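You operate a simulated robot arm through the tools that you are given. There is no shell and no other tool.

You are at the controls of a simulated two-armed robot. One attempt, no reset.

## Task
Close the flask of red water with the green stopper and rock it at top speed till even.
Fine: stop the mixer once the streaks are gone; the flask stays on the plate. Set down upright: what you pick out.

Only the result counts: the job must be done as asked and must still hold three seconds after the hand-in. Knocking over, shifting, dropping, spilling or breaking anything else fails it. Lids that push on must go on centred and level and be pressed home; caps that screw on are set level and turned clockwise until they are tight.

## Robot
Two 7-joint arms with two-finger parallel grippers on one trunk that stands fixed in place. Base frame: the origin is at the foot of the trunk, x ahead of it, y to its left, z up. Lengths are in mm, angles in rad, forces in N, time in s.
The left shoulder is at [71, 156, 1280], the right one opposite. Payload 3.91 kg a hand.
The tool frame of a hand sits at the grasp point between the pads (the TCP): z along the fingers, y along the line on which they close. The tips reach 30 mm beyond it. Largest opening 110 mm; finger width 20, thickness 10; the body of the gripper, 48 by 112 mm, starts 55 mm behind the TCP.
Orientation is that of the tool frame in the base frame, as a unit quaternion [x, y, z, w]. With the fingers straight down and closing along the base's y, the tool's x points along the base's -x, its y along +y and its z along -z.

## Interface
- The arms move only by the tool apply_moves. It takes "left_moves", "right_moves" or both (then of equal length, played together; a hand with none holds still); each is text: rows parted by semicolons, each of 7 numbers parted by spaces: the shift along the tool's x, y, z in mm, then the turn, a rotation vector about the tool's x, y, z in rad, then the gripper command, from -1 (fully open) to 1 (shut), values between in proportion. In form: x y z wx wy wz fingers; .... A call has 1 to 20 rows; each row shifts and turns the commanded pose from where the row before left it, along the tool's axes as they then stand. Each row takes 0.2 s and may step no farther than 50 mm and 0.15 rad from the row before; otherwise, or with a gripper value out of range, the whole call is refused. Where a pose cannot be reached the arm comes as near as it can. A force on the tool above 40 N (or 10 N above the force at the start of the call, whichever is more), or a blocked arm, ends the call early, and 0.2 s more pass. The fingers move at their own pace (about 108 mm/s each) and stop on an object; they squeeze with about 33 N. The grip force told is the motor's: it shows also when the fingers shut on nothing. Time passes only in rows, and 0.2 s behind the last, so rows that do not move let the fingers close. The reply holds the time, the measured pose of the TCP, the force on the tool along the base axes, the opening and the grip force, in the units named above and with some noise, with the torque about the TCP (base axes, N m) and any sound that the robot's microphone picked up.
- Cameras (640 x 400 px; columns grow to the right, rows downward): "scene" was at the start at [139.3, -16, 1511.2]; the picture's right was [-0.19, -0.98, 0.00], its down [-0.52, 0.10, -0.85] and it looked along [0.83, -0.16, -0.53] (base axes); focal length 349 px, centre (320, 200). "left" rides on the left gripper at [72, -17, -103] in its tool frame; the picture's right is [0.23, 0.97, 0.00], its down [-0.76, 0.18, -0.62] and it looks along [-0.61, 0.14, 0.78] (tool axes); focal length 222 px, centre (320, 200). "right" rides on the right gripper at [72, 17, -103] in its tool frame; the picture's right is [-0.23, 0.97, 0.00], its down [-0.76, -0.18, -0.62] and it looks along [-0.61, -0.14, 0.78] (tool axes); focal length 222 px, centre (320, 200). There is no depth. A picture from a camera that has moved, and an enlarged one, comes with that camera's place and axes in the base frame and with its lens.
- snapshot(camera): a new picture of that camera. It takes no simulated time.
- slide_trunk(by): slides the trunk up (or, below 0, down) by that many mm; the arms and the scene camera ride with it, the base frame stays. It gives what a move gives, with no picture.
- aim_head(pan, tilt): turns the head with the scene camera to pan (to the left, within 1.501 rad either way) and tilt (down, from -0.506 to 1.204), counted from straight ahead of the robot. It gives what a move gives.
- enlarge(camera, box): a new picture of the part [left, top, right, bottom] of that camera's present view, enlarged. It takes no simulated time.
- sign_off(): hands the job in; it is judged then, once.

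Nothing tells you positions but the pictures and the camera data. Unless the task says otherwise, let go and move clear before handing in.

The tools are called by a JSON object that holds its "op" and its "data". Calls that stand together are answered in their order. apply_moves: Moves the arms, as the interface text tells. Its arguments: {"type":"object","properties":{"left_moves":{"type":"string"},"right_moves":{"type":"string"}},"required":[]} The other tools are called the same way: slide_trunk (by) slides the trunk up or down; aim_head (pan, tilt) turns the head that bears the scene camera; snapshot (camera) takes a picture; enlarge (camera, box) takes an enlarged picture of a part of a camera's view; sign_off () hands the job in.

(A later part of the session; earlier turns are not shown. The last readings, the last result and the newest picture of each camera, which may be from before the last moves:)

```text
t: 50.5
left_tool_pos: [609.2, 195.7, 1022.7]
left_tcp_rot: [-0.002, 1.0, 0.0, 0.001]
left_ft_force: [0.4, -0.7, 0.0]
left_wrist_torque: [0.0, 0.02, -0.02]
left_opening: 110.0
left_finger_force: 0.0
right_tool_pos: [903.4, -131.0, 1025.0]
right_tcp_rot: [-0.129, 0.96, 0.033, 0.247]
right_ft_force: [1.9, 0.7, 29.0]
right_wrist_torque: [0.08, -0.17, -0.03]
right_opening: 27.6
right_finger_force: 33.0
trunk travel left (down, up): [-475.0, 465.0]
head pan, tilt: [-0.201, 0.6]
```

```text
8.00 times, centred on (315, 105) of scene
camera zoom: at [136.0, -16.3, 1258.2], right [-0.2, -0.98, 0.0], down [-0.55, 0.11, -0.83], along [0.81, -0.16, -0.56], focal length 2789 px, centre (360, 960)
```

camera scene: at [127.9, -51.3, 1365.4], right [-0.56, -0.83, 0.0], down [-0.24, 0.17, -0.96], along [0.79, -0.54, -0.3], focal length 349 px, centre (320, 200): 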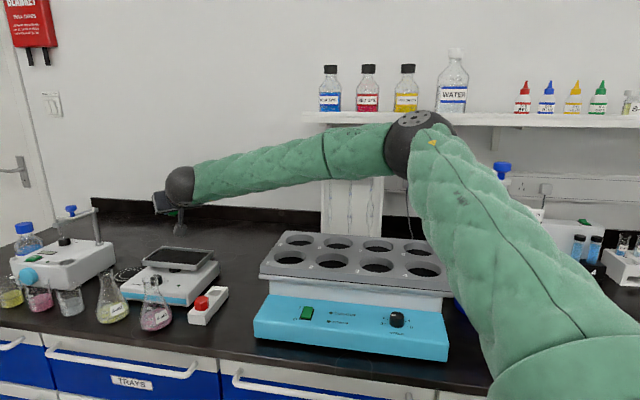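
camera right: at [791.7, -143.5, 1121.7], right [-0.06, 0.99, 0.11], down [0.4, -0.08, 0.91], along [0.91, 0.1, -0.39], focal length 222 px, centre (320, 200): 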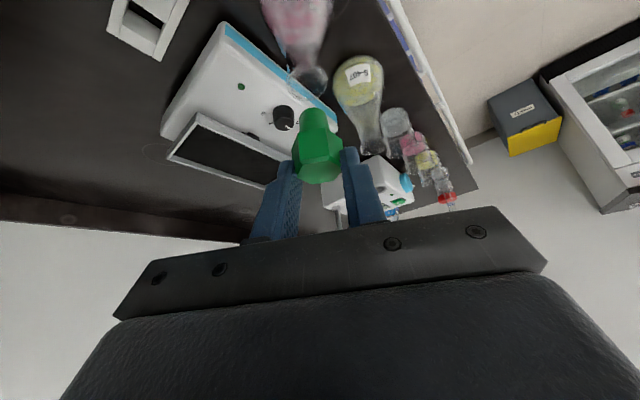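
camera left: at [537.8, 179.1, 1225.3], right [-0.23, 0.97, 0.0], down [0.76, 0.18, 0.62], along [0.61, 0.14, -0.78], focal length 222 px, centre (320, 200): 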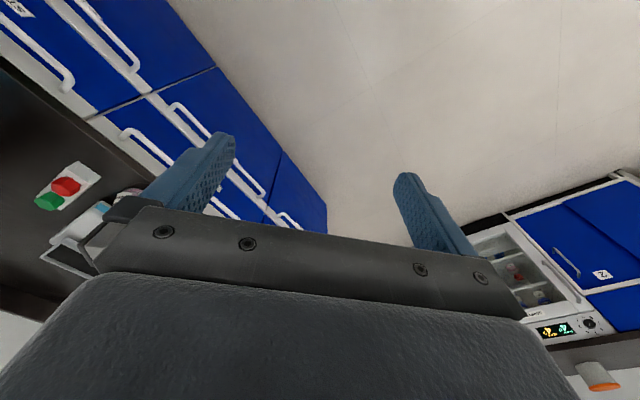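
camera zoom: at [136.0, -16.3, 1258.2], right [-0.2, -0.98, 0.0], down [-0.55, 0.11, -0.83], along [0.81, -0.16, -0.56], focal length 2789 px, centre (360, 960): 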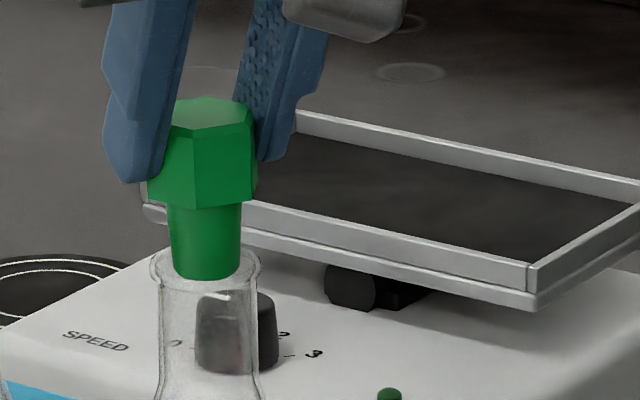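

The plug touched the rim at 29 N, with the reaction on the near side, so the plug is a little too close to the robot. I back up, shift 2 mm forward and try again gently.

{"op": "apply_moves", "data": {"right_moves": "-2.9 0 -5.3 0 0 0 1;-1.7 -0.5 0.9 0 0 0 1;0 0 0 0 0 0 1"}}

{"op": "enlarge", "data": {"camera": "scene", "box": [295, 85, 335, 125]}}

{"op": "enlarge", "data": {"camera": "right", "box": [280, 80, 350, 150]}}

```text
t: 51.3
left_tool_pos: [610.6, 197.0, 1021.0]
left_tcp_rot: [-0.001, 1.0, 0.0, 0.0]
left_ft_force: [0.2, 0.7, -0.3]
left_wrist_torque: [-0.01, -0.01, 0.01]
left_opening: 110.0
left_finger_force: 0.1
right_tool_pos: [906.2, -130.4, 1025.0]
right_tcp_rot: [-0.128, 0.96, 0.033, 0.245]
right_ft_force: [-0.4, 0.9, 1.5]
right_wrist_torque: [0.05, 0.01, 0.01]
right_opening: 27.2
right_finger_force: 33.2
trunk travel left (down, up): [-475.0, 465.0]
head pan, tilt: [-0.201, 0.6]
```

```text
10.00 times, centred on (315, 105) of scene
camera zoom: at [137.8, -16.7, 1257.5], right [-0.2, -0.98, 0.0], down [-0.55, 0.11, -0.82], along [0.81, -0.16, -0.57], focal length 3486 px, centre (370, 1150)
```

zoom: 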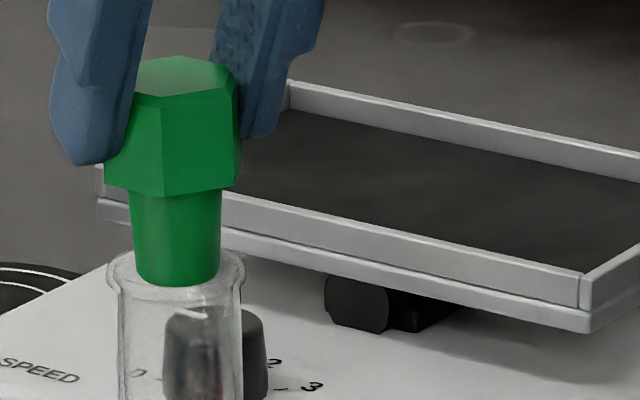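

```text
5.71 times, centred on (315, 115) of right
camera zoom: at [793.0, -143.4, 1080.6], right [-0.06, 0.99, 0.11], down [0.4, -0.07, 0.91], along [0.91, 0.1, -0.4], focal length 1269 px, centre (349, 686)
```

zoom: 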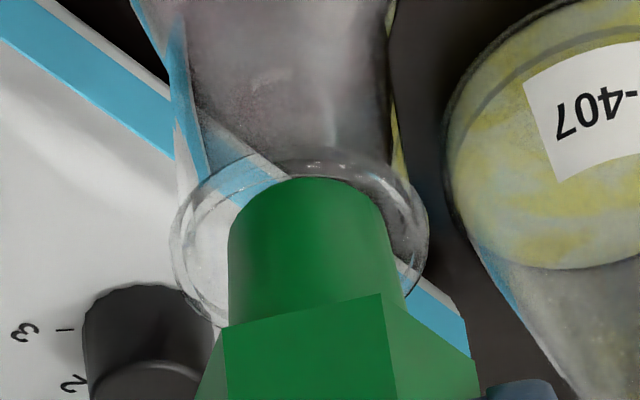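

In this position the force is near zero at the same height, so the shift helped. I press down a few millimetres more.

{"op": "apply_moves", "data": {"right_moves": "0.96 -0.3 1.76 0 0 0 1;0.96 0 1.76 0 0 0 1;0.96 0 1.76 0 0 0 1;0 0 0 0 0 0 1"}}

```text
t: 52.3
left_tool_pos: [608.9, 197.3, 1023.6]
left_tcp_rot: [0.0, 1.0, 0.0, 0.002]
left_ft_force: [-0.3, 0.4, 0.8]
left_wrist_torque: [0.04, 0.01, 0.01]
left_opening: 110.1
left_finger_force: 0.1
right_tool_pos: [906.0, -131.2, 1024.0]
right_tcp_rot: [-0.128, 0.96, 0.033, 0.248]
right_ft_force: [-3.2, 1.2, 24.7]
right_wrist_torque: [0.08, 0.13, 0.01]
right_opening: 27.0
right_finger_force: 33.0
trunk travel left (down, up): [-475.0, 465.0]
head pan, tilt: [-0.201, 0.6]
```

The force still comes from the near side of the plug's rim at the same height, so it is resting on the near lip. I lift slightly, shift another 2 mm forward, and probe again.

{"op": "apply_moves", "data": {"right_moves": "-1.9 0 -3.5 0 0 0 1;-1.7 -0.5 0.9 0 0 0 1;0.96 0 1.76 0 0 0 1;0.96 0 1.76 0 0 0 1;0 0 0 0 0 0 1"}}

{"op": "enlarge", "data": {"camera": "scene", "box": [295, 85, 335, 125]}}

{"op": "enlarge", "data": {"camera": "right", "box": [280, 80, 350, 150]}}

```text
t: 53.5
left_tool_pos: [607.6, 196.7, 1022.8]
left_tcp_rot: [-0.001, 1.0, 0.0, 0.0]
left_ft_force: [0.7, 0.3, -1.3]
left_wrist_torque: [0.02, 0.01, 0.02]
left_opening: 110.1
left_finger_force: 0.0
right_tool_pos: [906.2, -130.2, 1023.2]
right_tcp_rot: [-0.129, 0.96, 0.033, 0.247]
right_ft_force: [-4.8, -0.5, 27.0]
right_wrist_torque: [0.07, 0.28, 0.01]
right_opening: 27.3
right_finger_force: 32.6
trunk travel left (down, up): [-475.0, 465.0]
head pan, tilt: [-0.201, 0.6]
```

```text
10.00 times, centred on (315, 105) of scene
camera zoom: at [135.3, -16.5, 1258.2], right [-0.2, -0.98, 0.0], down [-0.55, 0.11, -0.83], along [0.81, -0.16, -0.56], focal length 3486 px, centre (370, 1150)
```

zoom: 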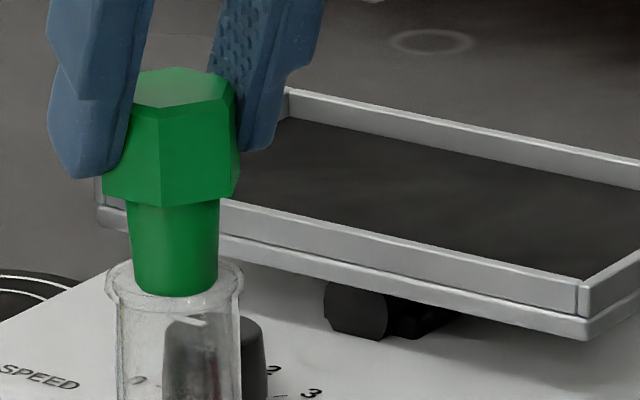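

```text
5.71 times, centred on (315, 115) of right
camera zoom: at [793.2, -143.2, 1078.6], right [-0.06, 0.99, 0.11], down [0.4, -0.08, 0.91], along [0.92, 0.1, -0.39], focal length 1269 px, centre (349, 686)
```

zoom: 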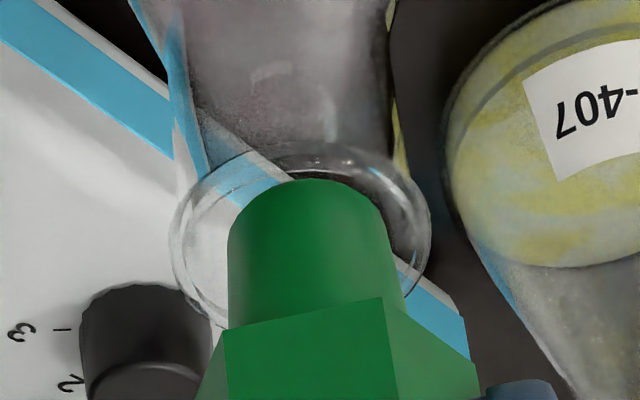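

Still about 27 N. I look more closely at the plug and rim before pressing further.

{"op": "enlarge", "data": {"camera": "scene", "box": [300, 102, 325, 122]}}

{"op": "enlarge", "data": {"camera": "right", "box": [290, 92, 335, 132]}}

{"op": "snapshot", "data": {"camera": "left"}}

```text
16.00 times, centred on (312, 112) of scene
camera zoom: at [135.3, -16.5, 1258.2], right [-0.2, -0.98, 0.0], down [-0.55, 0.11, -0.83], along [0.81, -0.16, -0.56], focal length 5578 px, centre (440, 1608)
```

zoom: 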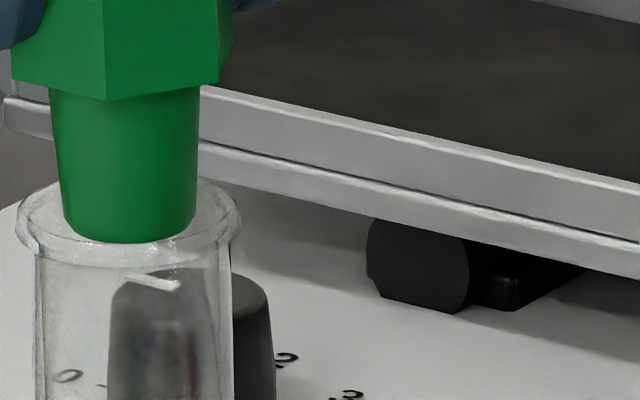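

```text
10.00 times, centred on (312, 112) of right
camera zoom: at [793.2, -143.2, 1078.6], right [-0.06, 0.99, 0.11], down [0.4, -0.08, 0.91], along [0.92, 0.1, -0.39], focal length 2221 px, centre (395, 1080)
```

zoom: 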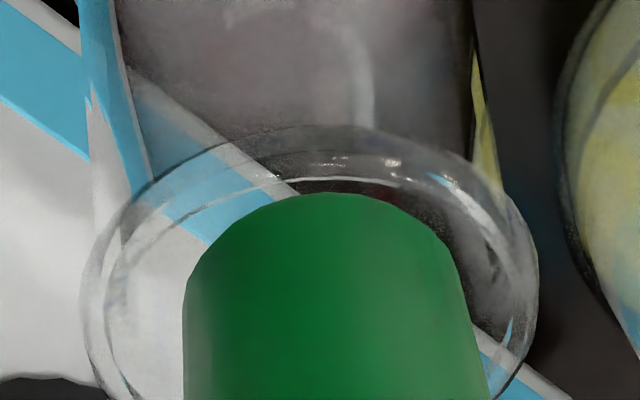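

```text
taken
camera left: at [535.5, 179.5, 1126.6], right [-0.23, 0.97, 0.0], down [0.76, 0.18, 0.62], along [0.61, 0.14, -0.78], focal length 222 px, centre (320, 200)
```

left: 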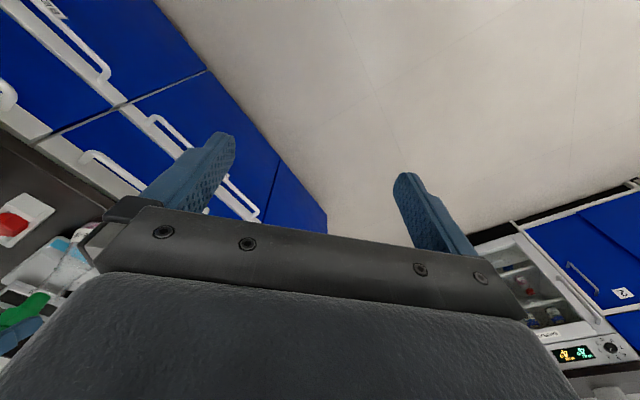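

Comparing lateral offsets in both views suggests the plug is still 4–5 mm too near. I lift fully free, shift forward, and re-check before lowering.

{"op": "apply_moves", "data": {"right_moves": "-3.8 0 -7 0 0 0 1;-2.1 -0.9 1 0 0 0 1;0 0 0 0 0 0 1;0 0 0 0 0 0 1"}}

{"op": "enlarge", "data": {"camera": "scene", "box": [300, 97, 325, 117]}}

{"op": "enlarge", "data": {"camera": "right", "box": [290, 82, 340, 127]}}

```text
t: 54.5
left_tool_pos: [609.9, 195.4, 1021.2]
left_tcp_rot: [0.0, 1.0, -0.001, 0.0]
left_ft_force: [-0.2, -0.9, -1.1]
left_wrist_torque: [0.01, -0.02, 0.02]
left_opening: 109.9
left_finger_force: 0.0
right_tool_pos: [910.7, -131.7, 1027.8]
right_tcp_rot: [-0.127, 0.961, 0.032, 0.245]
right_ft_force: [-0.2, 0.2, -0.4]
right_wrist_torque: [0.02, 0.02, 0.02]
right_opening: 27.0
right_finger_force: 33.1
trunk travel left (down, up): [-475.0, 465.0]
head pan, tilt: [-0.201, 0.6]
```

```text
16.00 times, centred on (312, 107) of scene
camera zoom: at [138.1, -16.8, 1257.7], right [-0.2, -0.98, 0.0], down [-0.55, 0.11, -0.82], along [0.81, -0.16, -0.57], focal length 5578 px, centre (440, 1688)
```

zoom: 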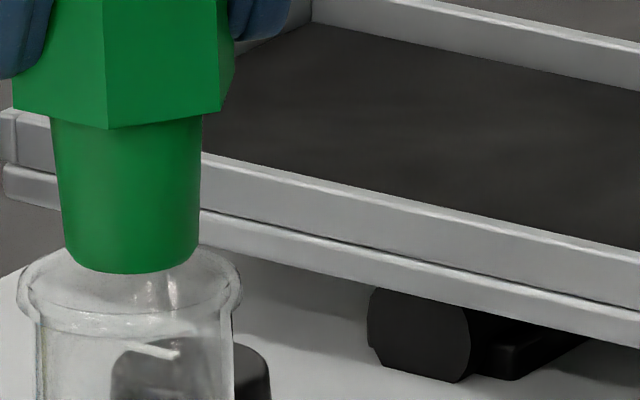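

```text
8.89 times, centred on (315, 104) of right
camera zoom: at [797.8, -144.1, 1083.2], right [-0.06, 0.99, 0.11], down [0.4, -0.08, 0.91], along [0.91, 0.1, -0.39], focal length 1974 px, centre (364, 1049)
```

zoom: 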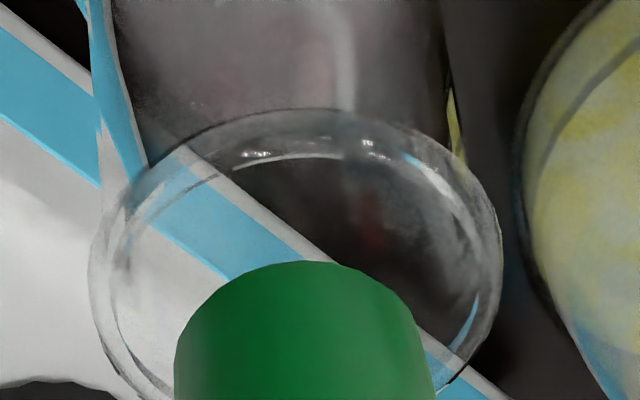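

I want a view from the left to judge depth, since both present views look from nearly the same side. I bring the left hand round, yawed and tilted, so its camera looks at the flask mouth from the front-left at a safe distance.

{"op": "apply_moves", "data": {"left_moves": "0 0 0 0 0 0.15 -1;0 0 0 0 0 0.15 -1;0 0 0 0 0 0.15 -1;0 0 0 0 0 0.15 -1;0 0 0 0 0 0.15 -1;0 0 0 0 -0.15 0.035 -1;0 0 0 0 -0.15 0 -1;0 0 0 0 -0.15 0 -1;0 0 0 0 -0.15 0 -1;0 0 0 0 -0.1 0 -1;-28.7 -5.8 27.2 0 0 0 -1;-28.7 -5.8 27.2 0 0 0 -1;-28.7 -5.8 27.2 0 0 0 -1;-28.7 -5.8 27.2 0 0 0 -1;0 0 0 0 0 0 -1"}}

{"op": "snapshot", "data": {"camera": "left"}}

{"op": "snapshot", "data": {"camera": "scene"}}

```text
refused: row 6 steps farther than a row can; nothing moved
```

```text
taken
camera left: at [537.9, 179.2, 1125.2], right [-0.23, 0.97, 0.0], down [0.76, 0.18, 0.62], along [0.61, 0.14, -0.78], focal length 222 px, centre (320, 200)
```

left: 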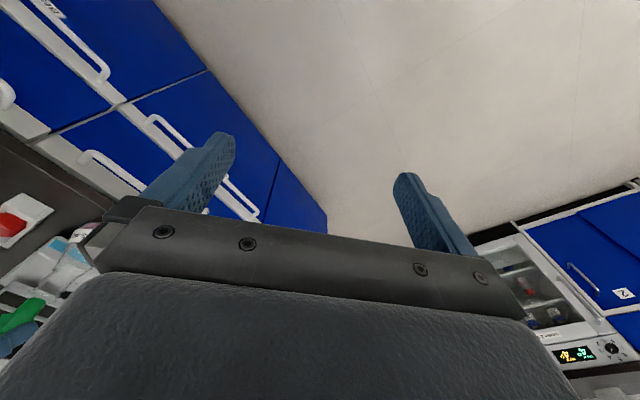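

```text
taken
camera scene: at [138.1, -16.8, 1257.7], right [-0.2, -0.98, 0.0], down [-0.55, 0.11, -0.82], along [0.81, -0.16, -0.57], focal length 349 px, centre (320, 200)
```

scene: 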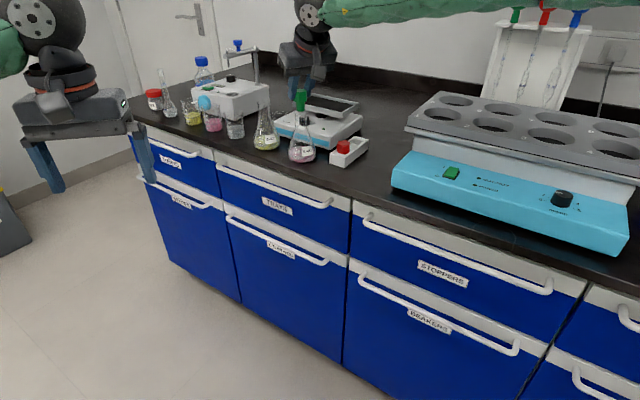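

The call was refused for one row's combined turn being too large; nothing moved. I resend it with the turns kept separate.

{"op": "apply_moves", "data": {"left_moves": "0 0 0 0 0 0.15 -1;0 0 0 0 0 0.15 -1;0 0 0 0 0 0.15 -1;0 0 0 0 0 0.15 -1;0 0 0 0 0 0.15 -1;0 0 0 0 -0.14 0.03 -1;0 0 0 0 -0.14 0 -1;0 0 0 0 -0.14 0 -1;0 0 0 0 -0.14 0 -1;0 0 0 0 -0.14 0 -1;-28.7 -5.8 27.2 0 0 0 -1;-28.7 -5.8 27.2 0 0 0 -1;-28.7 -5.8 27.2 0 0 0 -1;-28.7 -5.8 27.2 0 0 0 -1;0 0 0 0 0 0 -1"}}

{"op": "snapshot", "data": {"camera": "left"}}

{"op": "snapshot", "data": {"camera": "scene"}}

```text
t: 57.7
left_tool_pos: [706.3, 69.0, 1011.8]
left_tcp_rot: [0.357, 0.869, -0.129, 0.317]
left_ft_force: [0.0, 1.0, 0.5]
left_wrist_torque: [0.0, -0.01, 0.04]
left_opening: 110.1
left_finger_force: 0.0
right_tool_pos: [911.3, -131.2, 1029.3]
right_tcp_rot: [-0.128, 0.96, 0.033, 0.247]
right_ft_force: [-0.3, 0.2, -0.2]
right_wrist_torque: [-0.01, -0.01, -0.01]
right_opening: 27.1
right_finger_force: 32.9
trunk travel left (down, up): [-475.0, 465.0]
head pan, tilt: [-0.201, 0.6]
```

```text
taken
camera left: at [607.1, 142.8, 1044.9], right [0.56, 0.82, -0.14], down [0.25, 0.0, 0.97], along [0.79, -0.58, -0.21], focal length 222 px, centre (320, 200)
```

left: 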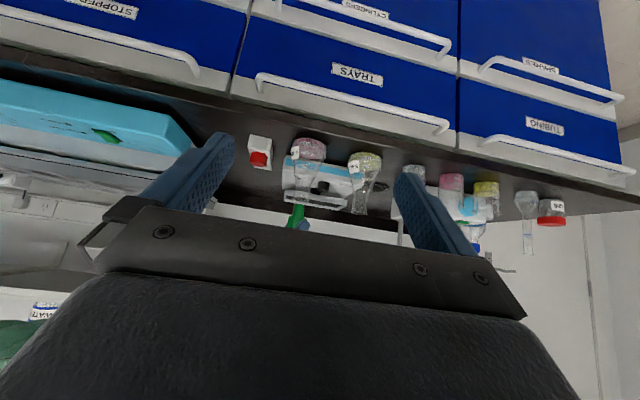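

```text
taken
camera scene: at [137.7, -16.3, 1257.8], right [-0.2, -0.98, 0.0], down [-0.55, 0.11, -0.82], along [0.81, -0.16, -0.57], focal length 349 px, centre (320, 200)
```

scene: 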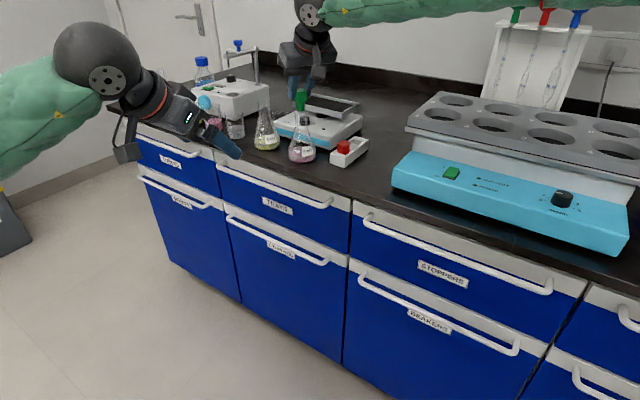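

The left camera now sees the flask and stopper from the front-left (image upside down). I enlarge that.

{"op": "enlarge", "data": {"camera": "left", "box": [285, 190, 321, 226]}}

{"op": "enlarge", "data": {"camera": "left", "box": [270, 130, 370, 230]}}

```text
11.11 times, centred on (303, 208) of left
camera zoom: at [607.1, 142.8, 1044.9], right [0.56, 0.82, -0.14], down [0.25, 0.0, 0.97], along [0.79, -0.58, -0.21], focal length 2468 px, centre (509, 111)
```

zoom: 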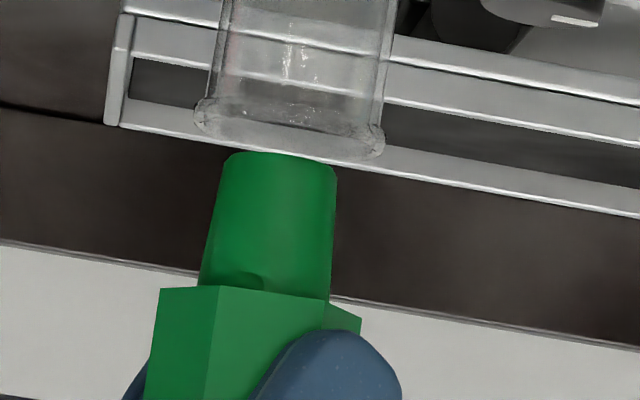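

```text
4.00 times, centred on (320, 180) of left
camera zoom: at [607.1, 142.8, 1044.9], right [0.56, 0.82, -0.14], down [0.25, 0.0, 0.97], along [0.79, -0.58, -0.21], focal length 888 px, centre (320, 280)
```

zoom: 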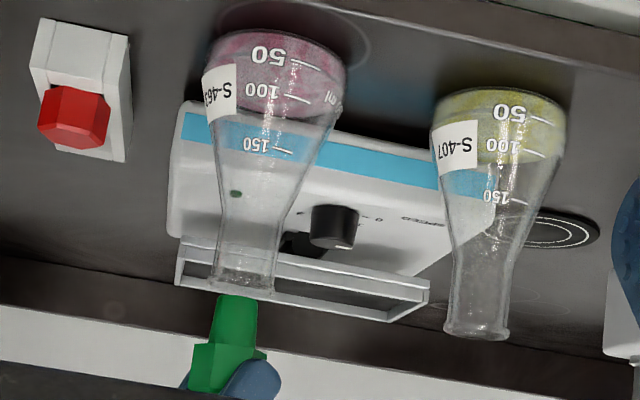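

From this side the plug is parallel to the neck, about 4 mm above the lip and centred within about 1 mm. So the forward shift was right; I descend now in small steps.

{"op": "apply_moves", "data": {"right_moves": "1.44 0 2.64 0 0 0 1;1.44 0 2.64 0 0 0 1;0.96 0 1.76 0 0 0 1;0 0 0 0 0 0 1"}}

{"op": "enlarge", "data": {"camera": "left", "box": [285, 190, 321, 226]}}

```text
t: 58.7
left_tool_pos: [706.5, 69.4, 1011.5]
left_tcp_rot: [0.357, 0.869, -0.13, 0.317]
left_ft_force: [1.0, 0.3, 0.5]
left_wrist_torque: [-0.04, -0.02, -0.02]
left_opening: 109.9
left_finger_force: 0.0
right_tool_pos: [912.2, -132.4, 1020.2]
right_tcp_rot: [-0.128, 0.96, 0.034, 0.246]
right_ft_force: [-0.2, -0.5, 0.2]
right_wrist_torque: [0.01, 0.0, 0.02]
right_opening: 27.0
right_finger_force: 32.3
trunk travel left (down, up): [-475.0, 465.0]
head pan, tilt: [-0.201, 0.6]
```

```text
11.11 times, centred on (303, 208) of left
camera zoom: at [607.3, 142.5, 1044.8], right [0.56, 0.82, -0.14], down [0.25, 0.0, 0.97], along [0.79, -0.58, -0.21], focal length 2468 px, centre (509, 111)
```

zoom: 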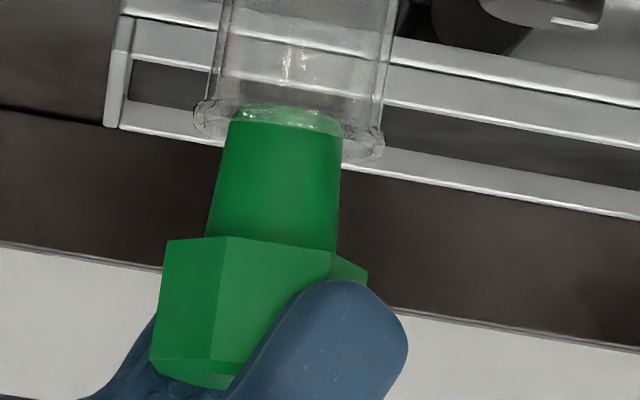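

The plug has entered the mouth with no force. I continue down.

{"op": "apply_moves", "data": {"right_moves": "1.44 0 2.64 0 0 0 1;1.44 0 2.64 0 0 0 1;1.44 0 2.64 0 0 0 1;0 0 0 0 0 0 1"}}

{"op": "enlarge", "data": {"camera": "left", "box": [285, 190, 321, 226]}}

{"op": "enlarge", "data": {"camera": "scene", "box": [295, 85, 335, 125]}}

```text
t: 59.7
left_tool_pos: [705.8, 69.9, 1012.7]
left_tcp_rot: [0.357, 0.869, -0.13, 0.317]
left_ft_force: [0.0, 0.8, 0.5]
left_wrist_torque: [0.0, 0.0, 0.02]
left_opening: 109.7
left_finger_force: 0.1
right_tool_pos: [912.4, -131.3, 1012.6]
right_tcp_rot: [-0.128, 0.96, 0.032, 0.246]
right_ft_force: [1.3, 0.5, 0.2]
right_wrist_torque: [-0.04, 0.03, 0.01]
right_opening: 27.1
right_finger_force: 33.0
trunk travel left (down, up): [-475.0, 465.0]
head pan, tilt: [-0.201, 0.6]
```

```text
11.11 times, centred on (303, 208) of left
camera zoom: at [607.3, 142.6, 1044.8], right [0.56, 0.82, -0.14], down [0.25, 0.0, 0.97], along [0.79, -0.58, -0.21], focal length 2468 px, centre (509, 111)
```

zoom: 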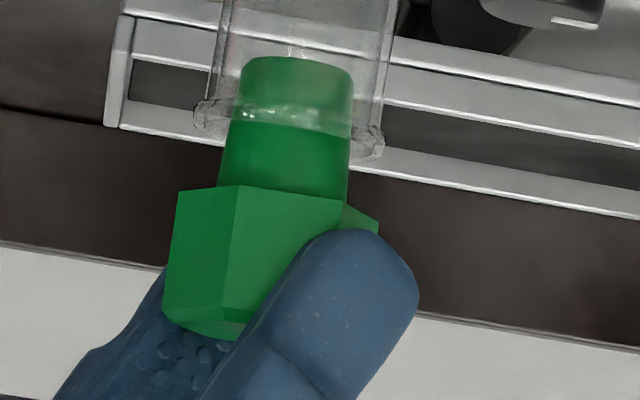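

```text
10.00 times, centred on (315, 105) of scene
camera zoom: at [138.1, -16.8, 1257.7], right [-0.2, -0.98, 0.0], down [-0.55, 0.11, -0.82], along [0.81, -0.16, -0.57], focal length 3486 px, centre (370, 1150)
```

zoom: 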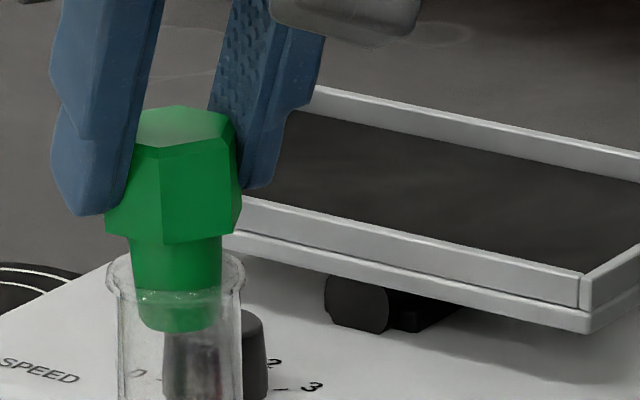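

The plug is halfway in and centred, with no force. I keep lowering until it seats.

{"op": "apply_moves", "data": {"right_moves": "0.96 0 1.76 0 0 0 1;0.96 0 1.76 0 0 0 1;0.96 0 1.76 0 0 0 1;0 0 0 0 0 0 1"}}

{"op": "enlarge", "data": {"camera": "left", "box": [285, 190, 321, 226]}}

```text
t: 60.7
left_tool_pos: [706.4, 67.3, 1011.3]
left_tcp_rot: [0.357, 0.869, -0.129, 0.318]
left_ft_force: [-0.1, -0.7, 0.3]
left_wrist_torque: [0.0, -0.01, -0.01]
left_opening: 109.9
left_finger_force: 0.0
right_tool_pos: [911.4, -131.7, 1005.7]
right_tcp_rot: [-0.128, 0.96, 0.033, 0.245]
right_ft_force: [-0.2, 0.6, -1.3]
right_wrist_torque: [0.03, 0.02, 0.0]
right_opening: 26.7
right_finger_force: 33.1
trunk travel left (down, up): [-475.0, 465.0]
head pan, tilt: [-0.201, 0.6]
```

```text
11.11 times, centred on (303, 208) of left
camera zoom: at [607.3, 142.6, 1044.8], right [0.56, 0.82, -0.14], down [0.25, 0.0, 0.97], along [0.79, -0.58, -0.21], focal length 2468 px, centre (509, 111)
```

zoom: 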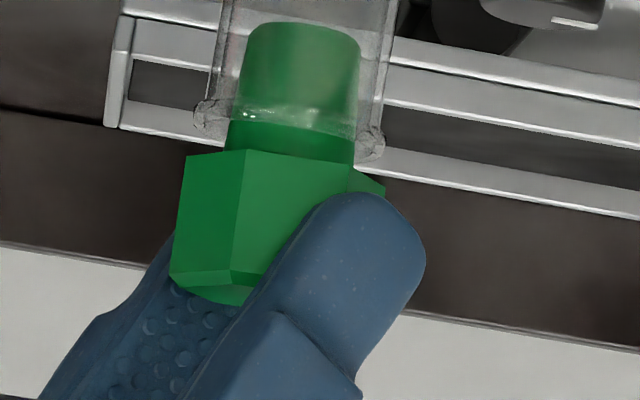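

About 2–3 mm remain between head and lip. I press on to seat it.

{"op": "apply_moves", "data": {"right_moves": "0.96 0 1.76 0 0 0 1;0.96 0 1.76 0 0 0 1;0 0 0 0 0 0 1"}}

{"op": "enlarge", "data": {"camera": "left", "box": [285, 190, 321, 226]}}

```text
t: 61.5
left_tool_pos: [706.0, 68.7, 1011.9]
left_tcp_rot: [0.357, 0.869, -0.13, 0.317]
left_ft_force: [-1.3, -0.3, -0.2]
left_wrist_torque: [0.0, -0.03, 0.01]
left_opening: 109.7
left_finger_force: 0.1
right_tool_pos: [912.7, -131.0, 1001.2]
right_tcp_rot: [-0.128, 0.96, 0.033, 0.245]
right_ft_force: [0.5, 0.3, 1.5]
right_wrist_torque: [0.01, 0.04, 0.02]
right_opening: 27.1
right_finger_force: 32.5
trunk travel left (down, up): [-475.0, 465.0]
head pan, tilt: [-0.201, 0.6]
```

```text
11.11 times, centred on (303, 208) of left
camera zoom: at [607.3, 142.6, 1044.8], right [0.56, 0.82, -0.14], down [0.25, 0.0, 0.97], along [0.79, -0.58, -0.21], focal length 2468 px, centre (509, 111)
```

zoom: 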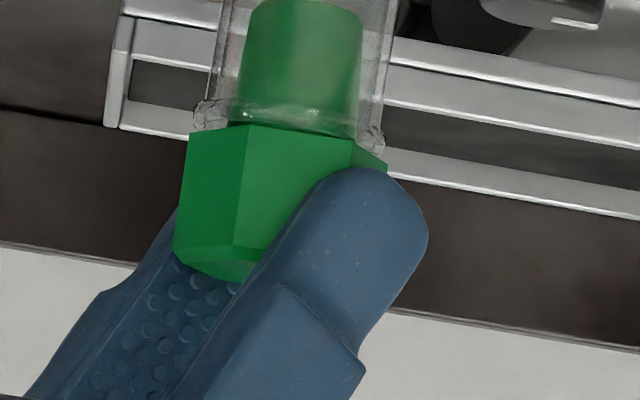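

The head is now at the lip. I press firmly to push it home.

{"op": "apply_moves", "data": {"right_moves": "0.96 0 1.76 0 0 0 1;0.96 0 1.76 0 0 0 1;0.48 0 0.88 0 0 0 1;0 0 0 0 0 0 1"}}

{"op": "enlarge", "data": {"camera": "left", "box": [285, 190, 321, 226]}}

```text
t: 62.5
left_tool_pos: [704.4, 69.4, 1012.5]
left_tcp_rot: [0.357, 0.869, -0.129, 0.317]
left_ft_force: [-0.3, 0.6, -0.3]
left_wrist_torque: [-0.03, 0.02, 0.03]
left_opening: 110.2
left_finger_force: 0.2
right_tool_pos: [910.8, -131.8, 999.8]
right_tcp_rot: [-0.128, 0.96, 0.033, 0.249]
right_ft_force: [5.2, -1.2, 24.8]
right_wrist_torque: [0.21, -0.49, -0.04]
right_opening: 26.8
right_finger_force: 33.4
trunk travel left (down, up): [-475.0, 465.0]
head pan, tilt: [-0.201, 0.6]
```

```text
11.11 times, centred on (303, 208) of left
camera zoom: at [606.0, 142.8, 1045.9], right [0.56, 0.82, -0.14], down [0.25, 0.0, 0.97], along [0.79, -0.58, -0.21], focal length 2468 px, centre (509, 111)
```

zoom: 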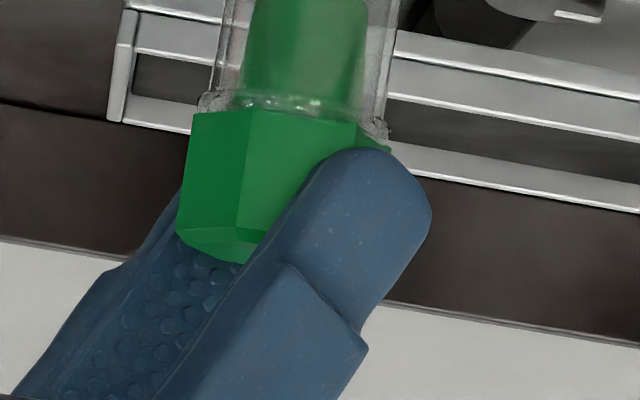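

The head sits on the lip at 25 N. I add a little more press, up to about 35 N, to be sure it is home.

{"op": "apply_moves", "data": {"right_moves": "0.5 0 0.9 0 0 0 1;0.5 0 0.9 0 0 0 1;0 0 0 0 0 0 1"}}

{"op": "enlarge", "data": {"camera": "left", "box": [285, 190, 321, 226]}}

{"op": "enlarge", "data": {"camera": "scene", "box": [285, 85, 335, 165]}}

```text
t: 63.3
left_tool_pos: [704.6, 67.5, 1012.6]
left_tcp_rot: [0.356, 0.869, -0.128, 0.318]
left_ft_force: [-0.1, -0.5, 0.0]
left_wrist_torque: [-0.05, 0.03, 0.02]
left_opening: 109.9
left_finger_force: 0.2
right_tool_pos: [910.4, -130.6, 998.9]
right_tcp_rot: [-0.127, 0.959, 0.034, 0.25]
right_ft_force: [-4.1, -1.3, 15.8]
right_wrist_torque: [-0.01, 0.13, -0.01]
right_opening: 27.4
right_finger_force: 33.0
trunk travel left (down, up): [-475.0, 465.0]
head pan, tilt: [-0.201, 0.6]
stopped in row 3 (right hand): the force on the tool passed its limit at 41 N (the readings are from after the stop); the commanded pose is now the measured one
```

```text
11.11 times, centred on (303, 208) of left
camera zoom: at [606.4, 142.3, 1044.7], right [0.56, 0.82, -0.14], down [0.25, 0.0, 0.97], along [0.79, -0.58, -0.21], focal length 2468 px, centre (509, 111)
```

zoom: 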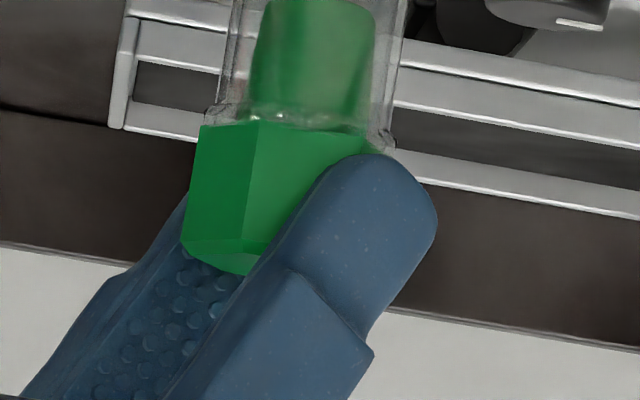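

```text
5.00 times, centred on (310, 125) of scene
camera zoom: at [137.2, -16.9, 1257.3], right [-0.2, -0.98, 0.0], down [-0.55, 0.11, -0.83], along [0.81, -0.16, -0.56], focal length 1743 px, centre (370, 575)
```

zoom: 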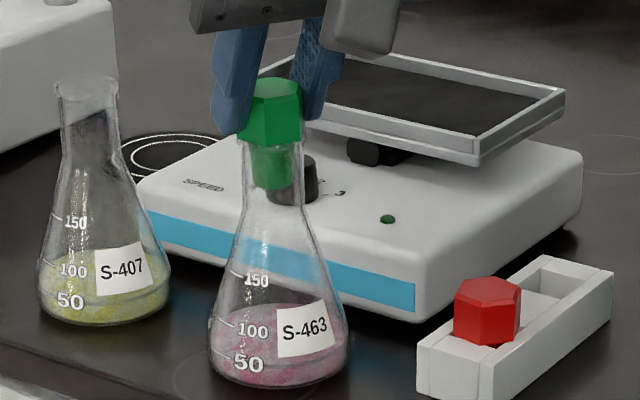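

The stopper took 41 N and sits flush on the lip. I open the fingers gently and back off along the tool axis.

{"op": "apply_moves", "data": {"right_moves": "0 0 -0.5 0 0 0 1;0 0 0 0 0 0 0.4;0 0 0 0 0 0 0.2;0 0 0 0 0 0 0;0 0 -20 0 0 0 0;0 0 -30 0 0 0 0;0 0 -30 0 0 0 0;0 0 0 0 0 0 0"}}

{"op": "enlarge", "data": {"camera": "left", "box": [270, 130, 350, 230]}}

{"op": "enlarge", "data": {"camera": "scene", "box": [285, 85, 335, 165]}}

{"op": "snapshot", "data": {"camera": "right"}}

```text
t: 65.1
left_tool_pos: [706.3, 67.1, 1010.3]
left_tcp_rot: [0.357, 0.869, -0.13, 0.317]
left_ft_force: [-1.1, -0.1, 0.6]
left_wrist_torque: [-0.01, 0.0, -0.01]
left_opening: 110.1
left_finger_force: 0.0
right_tool_pos: [874.6, -141.5, 1066.1]
right_tcp_rot: [-0.127, 0.96, 0.034, 0.246]
right_ft_force: [0.2, 0.0, 0.0]
right_wrist_torque: [-0.03, 0.02, 0.0]
right_opening: 54.7
right_finger_force: 0.0
trunk travel left (down, up): [-475.0, 465.0]
head pan, tilt: [-0.201, 0.6]
```

```text
4.00 times, centred on (310, 180) of left
camera zoom: at [608.0, 142.4, 1044.3], right [0.56, 0.82, -0.14], down [0.25, 0.0, 0.97], along [0.79, -0.58, -0.21], focal length 888 px, centre (360, 280)
```

zoom: 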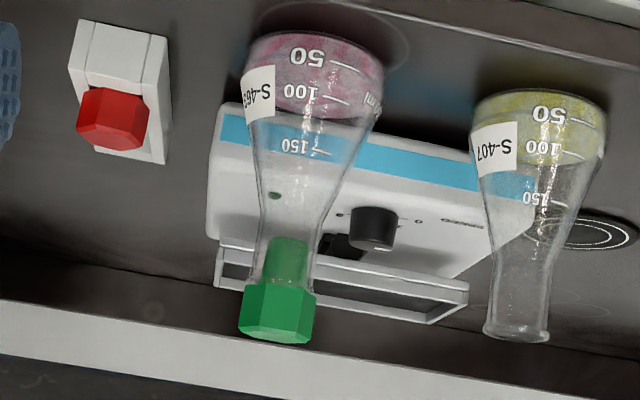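

```text
5.00 times, centred on (310, 125) of scene
camera zoom: at [138.9, -17.0, 1257.5], right [-0.2, -0.98, 0.0], down [-0.55, 0.11, -0.82], along [0.81, -0.16, -0.57], focal length 1743 px, centre (370, 575)
```

zoom: 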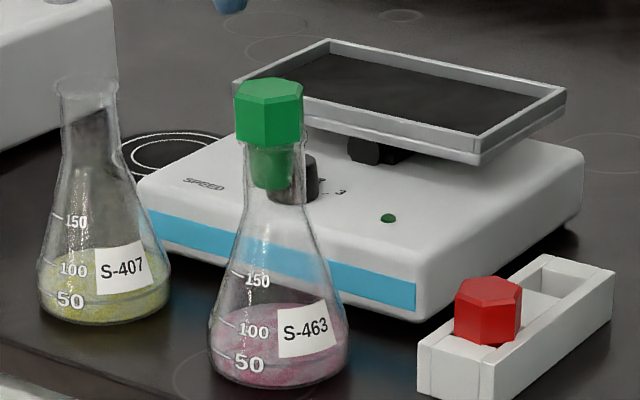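

```text
taken
camera right: at [761.4, -154.2, 1120.6], right [-0.06, 0.99, 0.11], down [0.4, -0.08, 0.91], along [0.91, 0.1, -0.39], focal length 222 px, centre (320, 200)
```

right: 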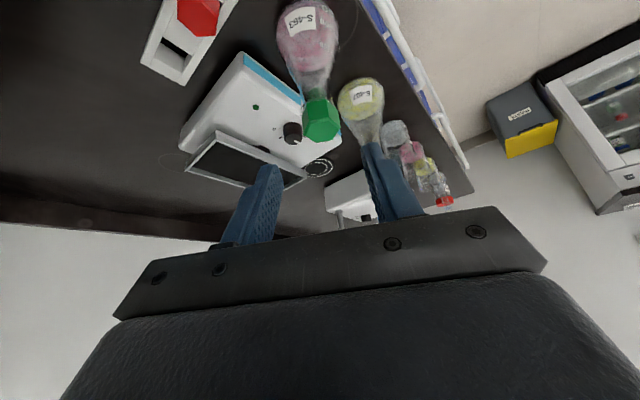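

The stopper is in. I check its level and seat closely from two sides.

{"op": "enlarge", "data": {"camera": "left", "box": [290, 180, 326, 216]}}

{"op": "enlarge", "data": {"camera": "scene", "box": [290, 90, 330, 130]}}

{"op": "enlarge", "data": {"camera": "right", "box": [280, 60, 360, 160]}}

```text
11.11 times, centred on (308, 198) of left
camera zoom: at [608.0, 142.4, 1044.3], right [0.56, 0.82, -0.14], down [0.25, 0.0, 0.97], along [0.79, -0.58, -0.21], focal length 2468 px, centre (453, 222)
```

zoom: 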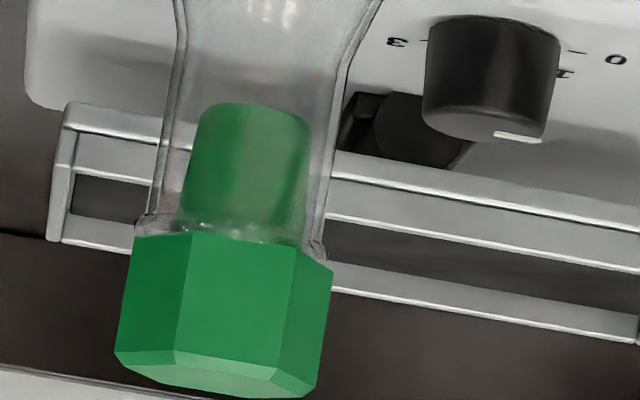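

```text
10.00 times, centred on (310, 110) of scene
camera zoom: at [138.9, -17.0, 1257.5], right [-0.2, -0.98, 0.0], down [-0.55, 0.11, -0.82], along [0.81, -0.16, -0.57], focal length 3486 px, centre (420, 1100)
```

zoom: 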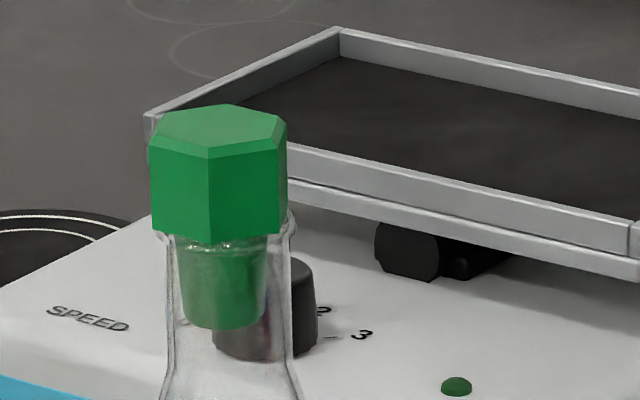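

```text
4.00 times, centred on (320, 110) of right
camera zoom: at [761.4, -154.2, 1120.6], right [-0.06, 0.99, 0.11], down [0.4, -0.08, 0.91], along [0.91, 0.1, -0.39], focal length 888 px, centre (320, 560)
```

zoom: 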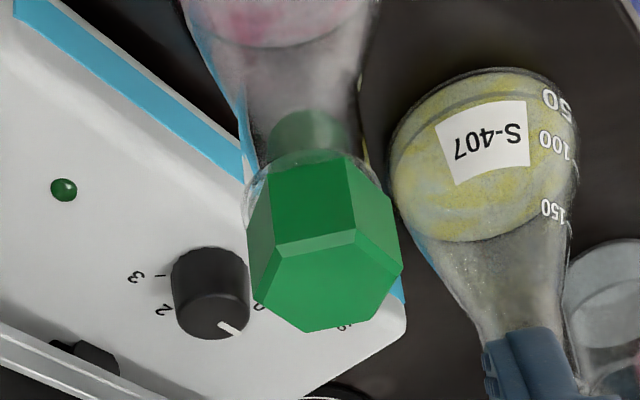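

The stopper is level and flush on the lip, within about 1 mm of the neck axis, which I place at (919,-129). Next I turn the right hand nearly horizontal (tilt ≈80°, yaw 0) to grip the neck from the front.

{"op": "apply_moves", "data": {"right_moves": "0 0 -20 0.063 0 0.115 0;0 0 0 0.063 0 0.115 0;0 0 0 0 -0.1495 0 0;0 0 0 0 -0.1495 0 0;0 0 0 0 -0.1495 0 0;0 0 0 0 -0.1495 0 0;0 0 0 0 -0.1495 0 0;0 0 0 0 -0.1495 0 0;0 0 0 0 0 0 0"}}

{"op": "snapshot", "data": {"camera": "scene"}}

{"op": "snapshot", "data": {"camera": "right"}}

```text
t: 67.1
left_tool_pos: [706.1, 68.3, 1012.4]
left_tcp_rot: [0.356, 0.869, -0.13, 0.317]
left_ft_force: [-0.6, -0.1, -0.6]
left_wrist_torque: [-0.01, 0.0, 0.02]
left_opening: 110.3
left_finger_force: 0.0
right_tool_pos: [865.1, -144.4, 1084.7]
right_tcp_rot: [0.0, 0.764, 0.002, 0.646]
right_ft_force: [0.3, 0.5, -0.5]
right_wrist_torque: [0.01, -0.01, 0.01]
right_opening: 55.2
right_finger_force: 0.2
trunk travel left (down, up): [-475.0, 465.0]
head pan, tilt: [-0.201, 0.6]
```

```text
taken
camera scene: at [137.6, -16.7, 1257.8], right [-0.2, -0.98, 0.0], down [-0.55, 0.11, -0.82], along [0.81, -0.16, -0.57], focal length 349 px, centre (320, 200)
```

scene: 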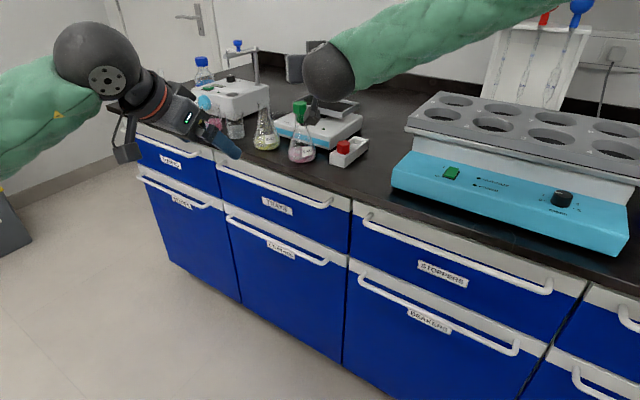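

```text
taken
camera right: at [750.7, -126.0, 1029.8], right [0.04, 0.97, 0.23], down [-0.49, -0.18, 0.85], along [0.87, -0.14, 0.47], focal length 222 px, centre (320, 200)
```

right: 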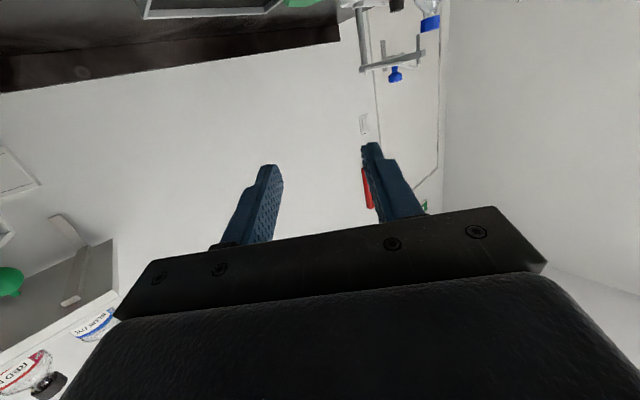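

The hand is at 80° tilt, yaw 0. I move back and down to a pre-grasp point in front of the neck.

{"op": "apply_moves", "data": {"right_moves": "4.2 0 -24.7 0 0 0 0;4.2 0 -24.7 0 0 0 0;38.7 5.1 6.5 0 0 0 0;38.7 5.1 6.5 0 0 0 0;38.7 5.2 6.6 0 0 0 0;0 0 0 0 0 0 0"}}

{"op": "snapshot", "data": {"camera": "left"}}

{"op": "snapshot", "data": {"camera": "right"}}

```text
t: 68.5
left_tool_pos: [706.8, 69.7, 1010.6]
left_tcp_rot: [0.357, 0.869, -0.13, 0.318]
left_ft_force: [-0.2, 0.5, -0.8]
left_wrist_torque: [0.02, -0.05, 0.03]
left_opening: 109.9
left_finger_force: 0.1
right_tool_pos: [812.9, -135.5, 1000.5]
right_tcp_rot: [0.001, 0.766, 0.0, 0.643]
right_ft_force: [0.1, 0.5, 0.8]
right_wrist_torque: [0.0, 0.02, -0.01]
right_opening: 54.9
right_finger_force: 0.1
right hand out of reach, approached as far as the arm can: row 5
trunk travel left (down, up): [-475.0, 465.0]
head pan, tilt: [-0.201, 0.6]
```

```text
taken
camera left: at [607.4, 142.6, 1044.7], right [0.56, 0.82, -0.14], down [0.25, 0.0, 0.97], along [0.79, -0.58, -0.21], focal length 222 px, centre (320, 200)
```

left: 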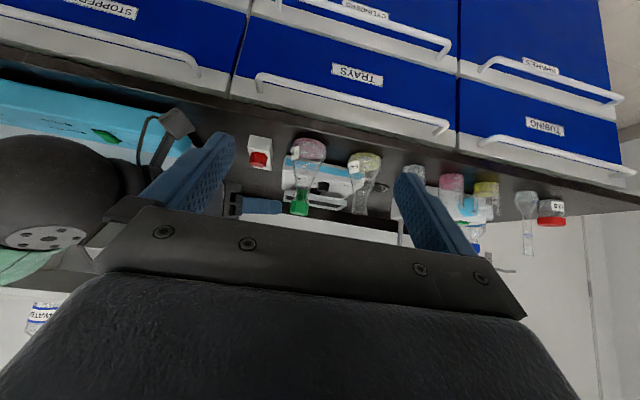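

```text
taken
camera right: at [698.7, -117.0, 945.7], right [0.04, 0.97, 0.23], down [-0.48, -0.18, 0.86], along [0.88, -0.14, 0.46], focal length 222 px, centre (320, 200)
```

right: 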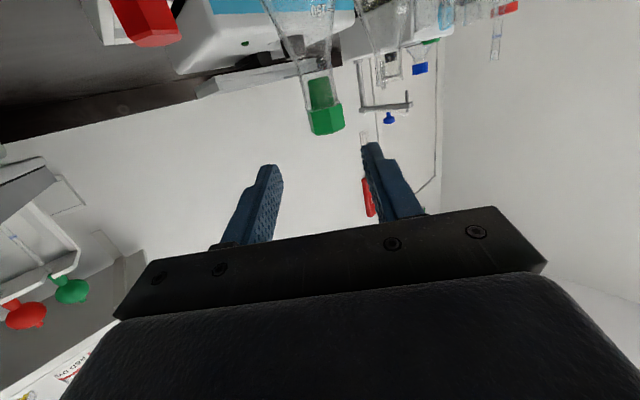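

At this low height the arm runs out of reach for the 80° tilt, so I raise the hand a bit and lower the trunk 100 mm.

{"op": "apply_moves", "data": {"right_moves": "-29.6 3 -5 0 0 0 0;-29.6 3 -5 0 0 0 0;0 0 0 0 0 0 0"}}

{"op": "slide_trunk", "data": {"by": -100}}

{"op": "snapshot", "data": {"camera": "left"}}

{"op": "snapshot", "data": {"camera": "scene"}}

{"op": "snapshot", "data": {"camera": "right"}}

```text
t: 69.3
left_tool_pos: [706.6, 68.5, 1012.2]
left_tcp_rot: [0.357, 0.869, -0.129, 0.318]
left_ft_force: [0.5, 0.1, 0.7]
left_wrist_torque: [-0.05, 0.01, 0.01]
left_opening: 109.8
left_finger_force: 0.1
right_tool_pos: [811.3, -128.4, 1060.3]
right_tcp_rot: [-0.001, 0.765, 0.002, 0.644]
right_ft_force: [-0.6, 0.5, 0.6]
right_wrist_torque: [-0.01, 0.02, 0.02]
right_opening: 55.0
right_finger_force: 0.0
trunk travel left (down, up): [-475.0, 465.0]
head pan, tilt: [-0.201, 0.6]
```

```text
t: 70.7
left_tool_pos: [705.4, 69.0, 913.3]
left_tcp_rot: [0.357, 0.869, -0.13, 0.317]
left_ft_force: [-0.1, 0.2, 0.5]
left_wrist_torque: [-0.02, -0.01, -0.01]
left_opening: 109.9
left_finger_force: 0.1
right_tool_pos: [811.1, -128.9, 960.1]
right_tcp_rot: [-0.001, 0.764, 0.002, 0.645]
right_ft_force: [0.1, -0.7, 0.4]
right_wrist_torque: [-0.03, 0.01, 0.02]
right_opening: 55.0
right_finger_force: 0.1
trunk travel left (down, up): [-375.0, 565.0]
head pan, tilt: [-0.201, 0.6]
```

```text
taken
camera left: at [606.9, 142.6, 945.2], right [0.56, 0.82, -0.14], down [0.25, 0.0, 0.97], along [0.79, -0.58, -0.21], focal length 222 px, centre (320, 200)
```

left: 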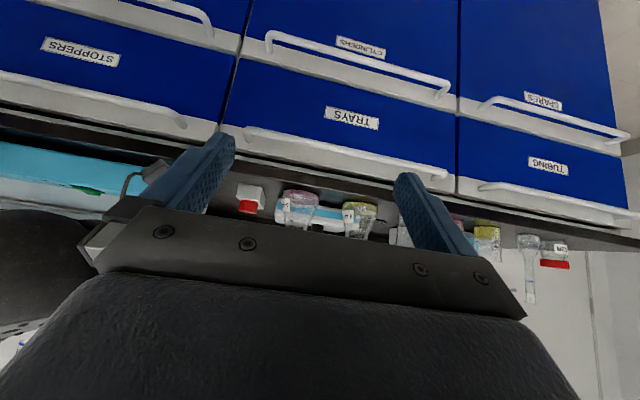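

```text
taken
camera scene: at [137.6, -16.8, 1157.9], right [-0.2, -0.98, 0.0], down [-0.55, 0.11, -0.82], along [0.81, -0.16, -0.57], focal length 349 px, centre (320, 200)
```

scene: 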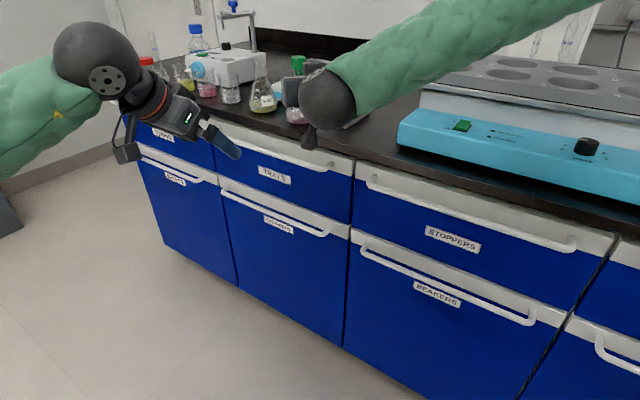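

```text
taken
camera right: at [697.6, -111.1, 906.2], right [0.04, 0.97, 0.23], down [-0.49, -0.18, 0.85], along [0.87, -0.14, 0.47], focal length 222 px, centre (320, 200)
```

right: 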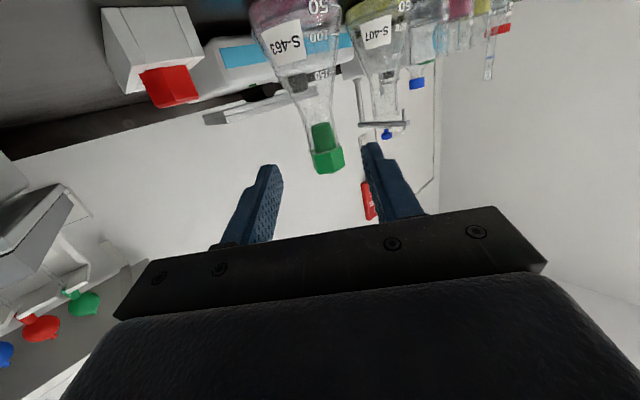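

The hand is now reachable at grasp height; the neck appears centred between the fingers. I zoom to check the lateral alignment.

{"op": "enlarge", "data": {"camera": "right", "box": [280, 80, 370, 180]}}

{"op": "enlarge", "data": {"camera": "scene", "box": [240, 40, 340, 140]}}

```text
4.00 times, centred on (325, 130) of right
camera zoom: at [697.6, -111.1, 906.2], right [0.04, 0.97, 0.23], down [-0.49, -0.18, 0.85], along [0.87, -0.14, 0.47], focal length 888 px, centre (300, 480)
```

zoom: 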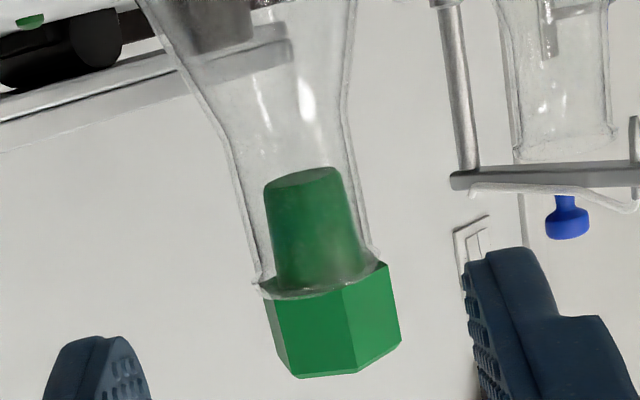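

```text
4.00 times, centred on (290, 90) of scene
camera zoom: at [137.6, -16.8, 1157.9], right [-0.2, -0.98, 0.0], down [-0.55, 0.11, -0.82], along [0.81, -0.16, -0.57], focal length 1394 px, centre (440, 640)
```

zoom: 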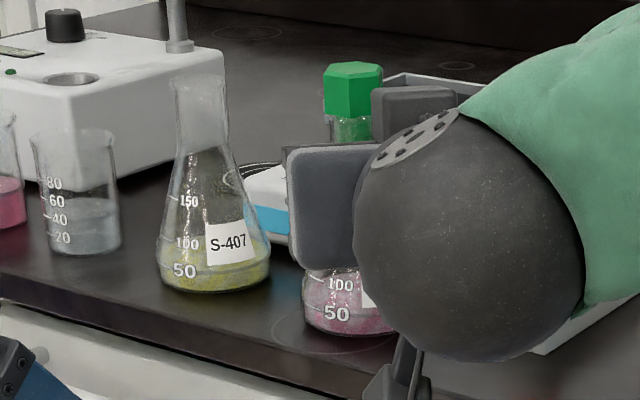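

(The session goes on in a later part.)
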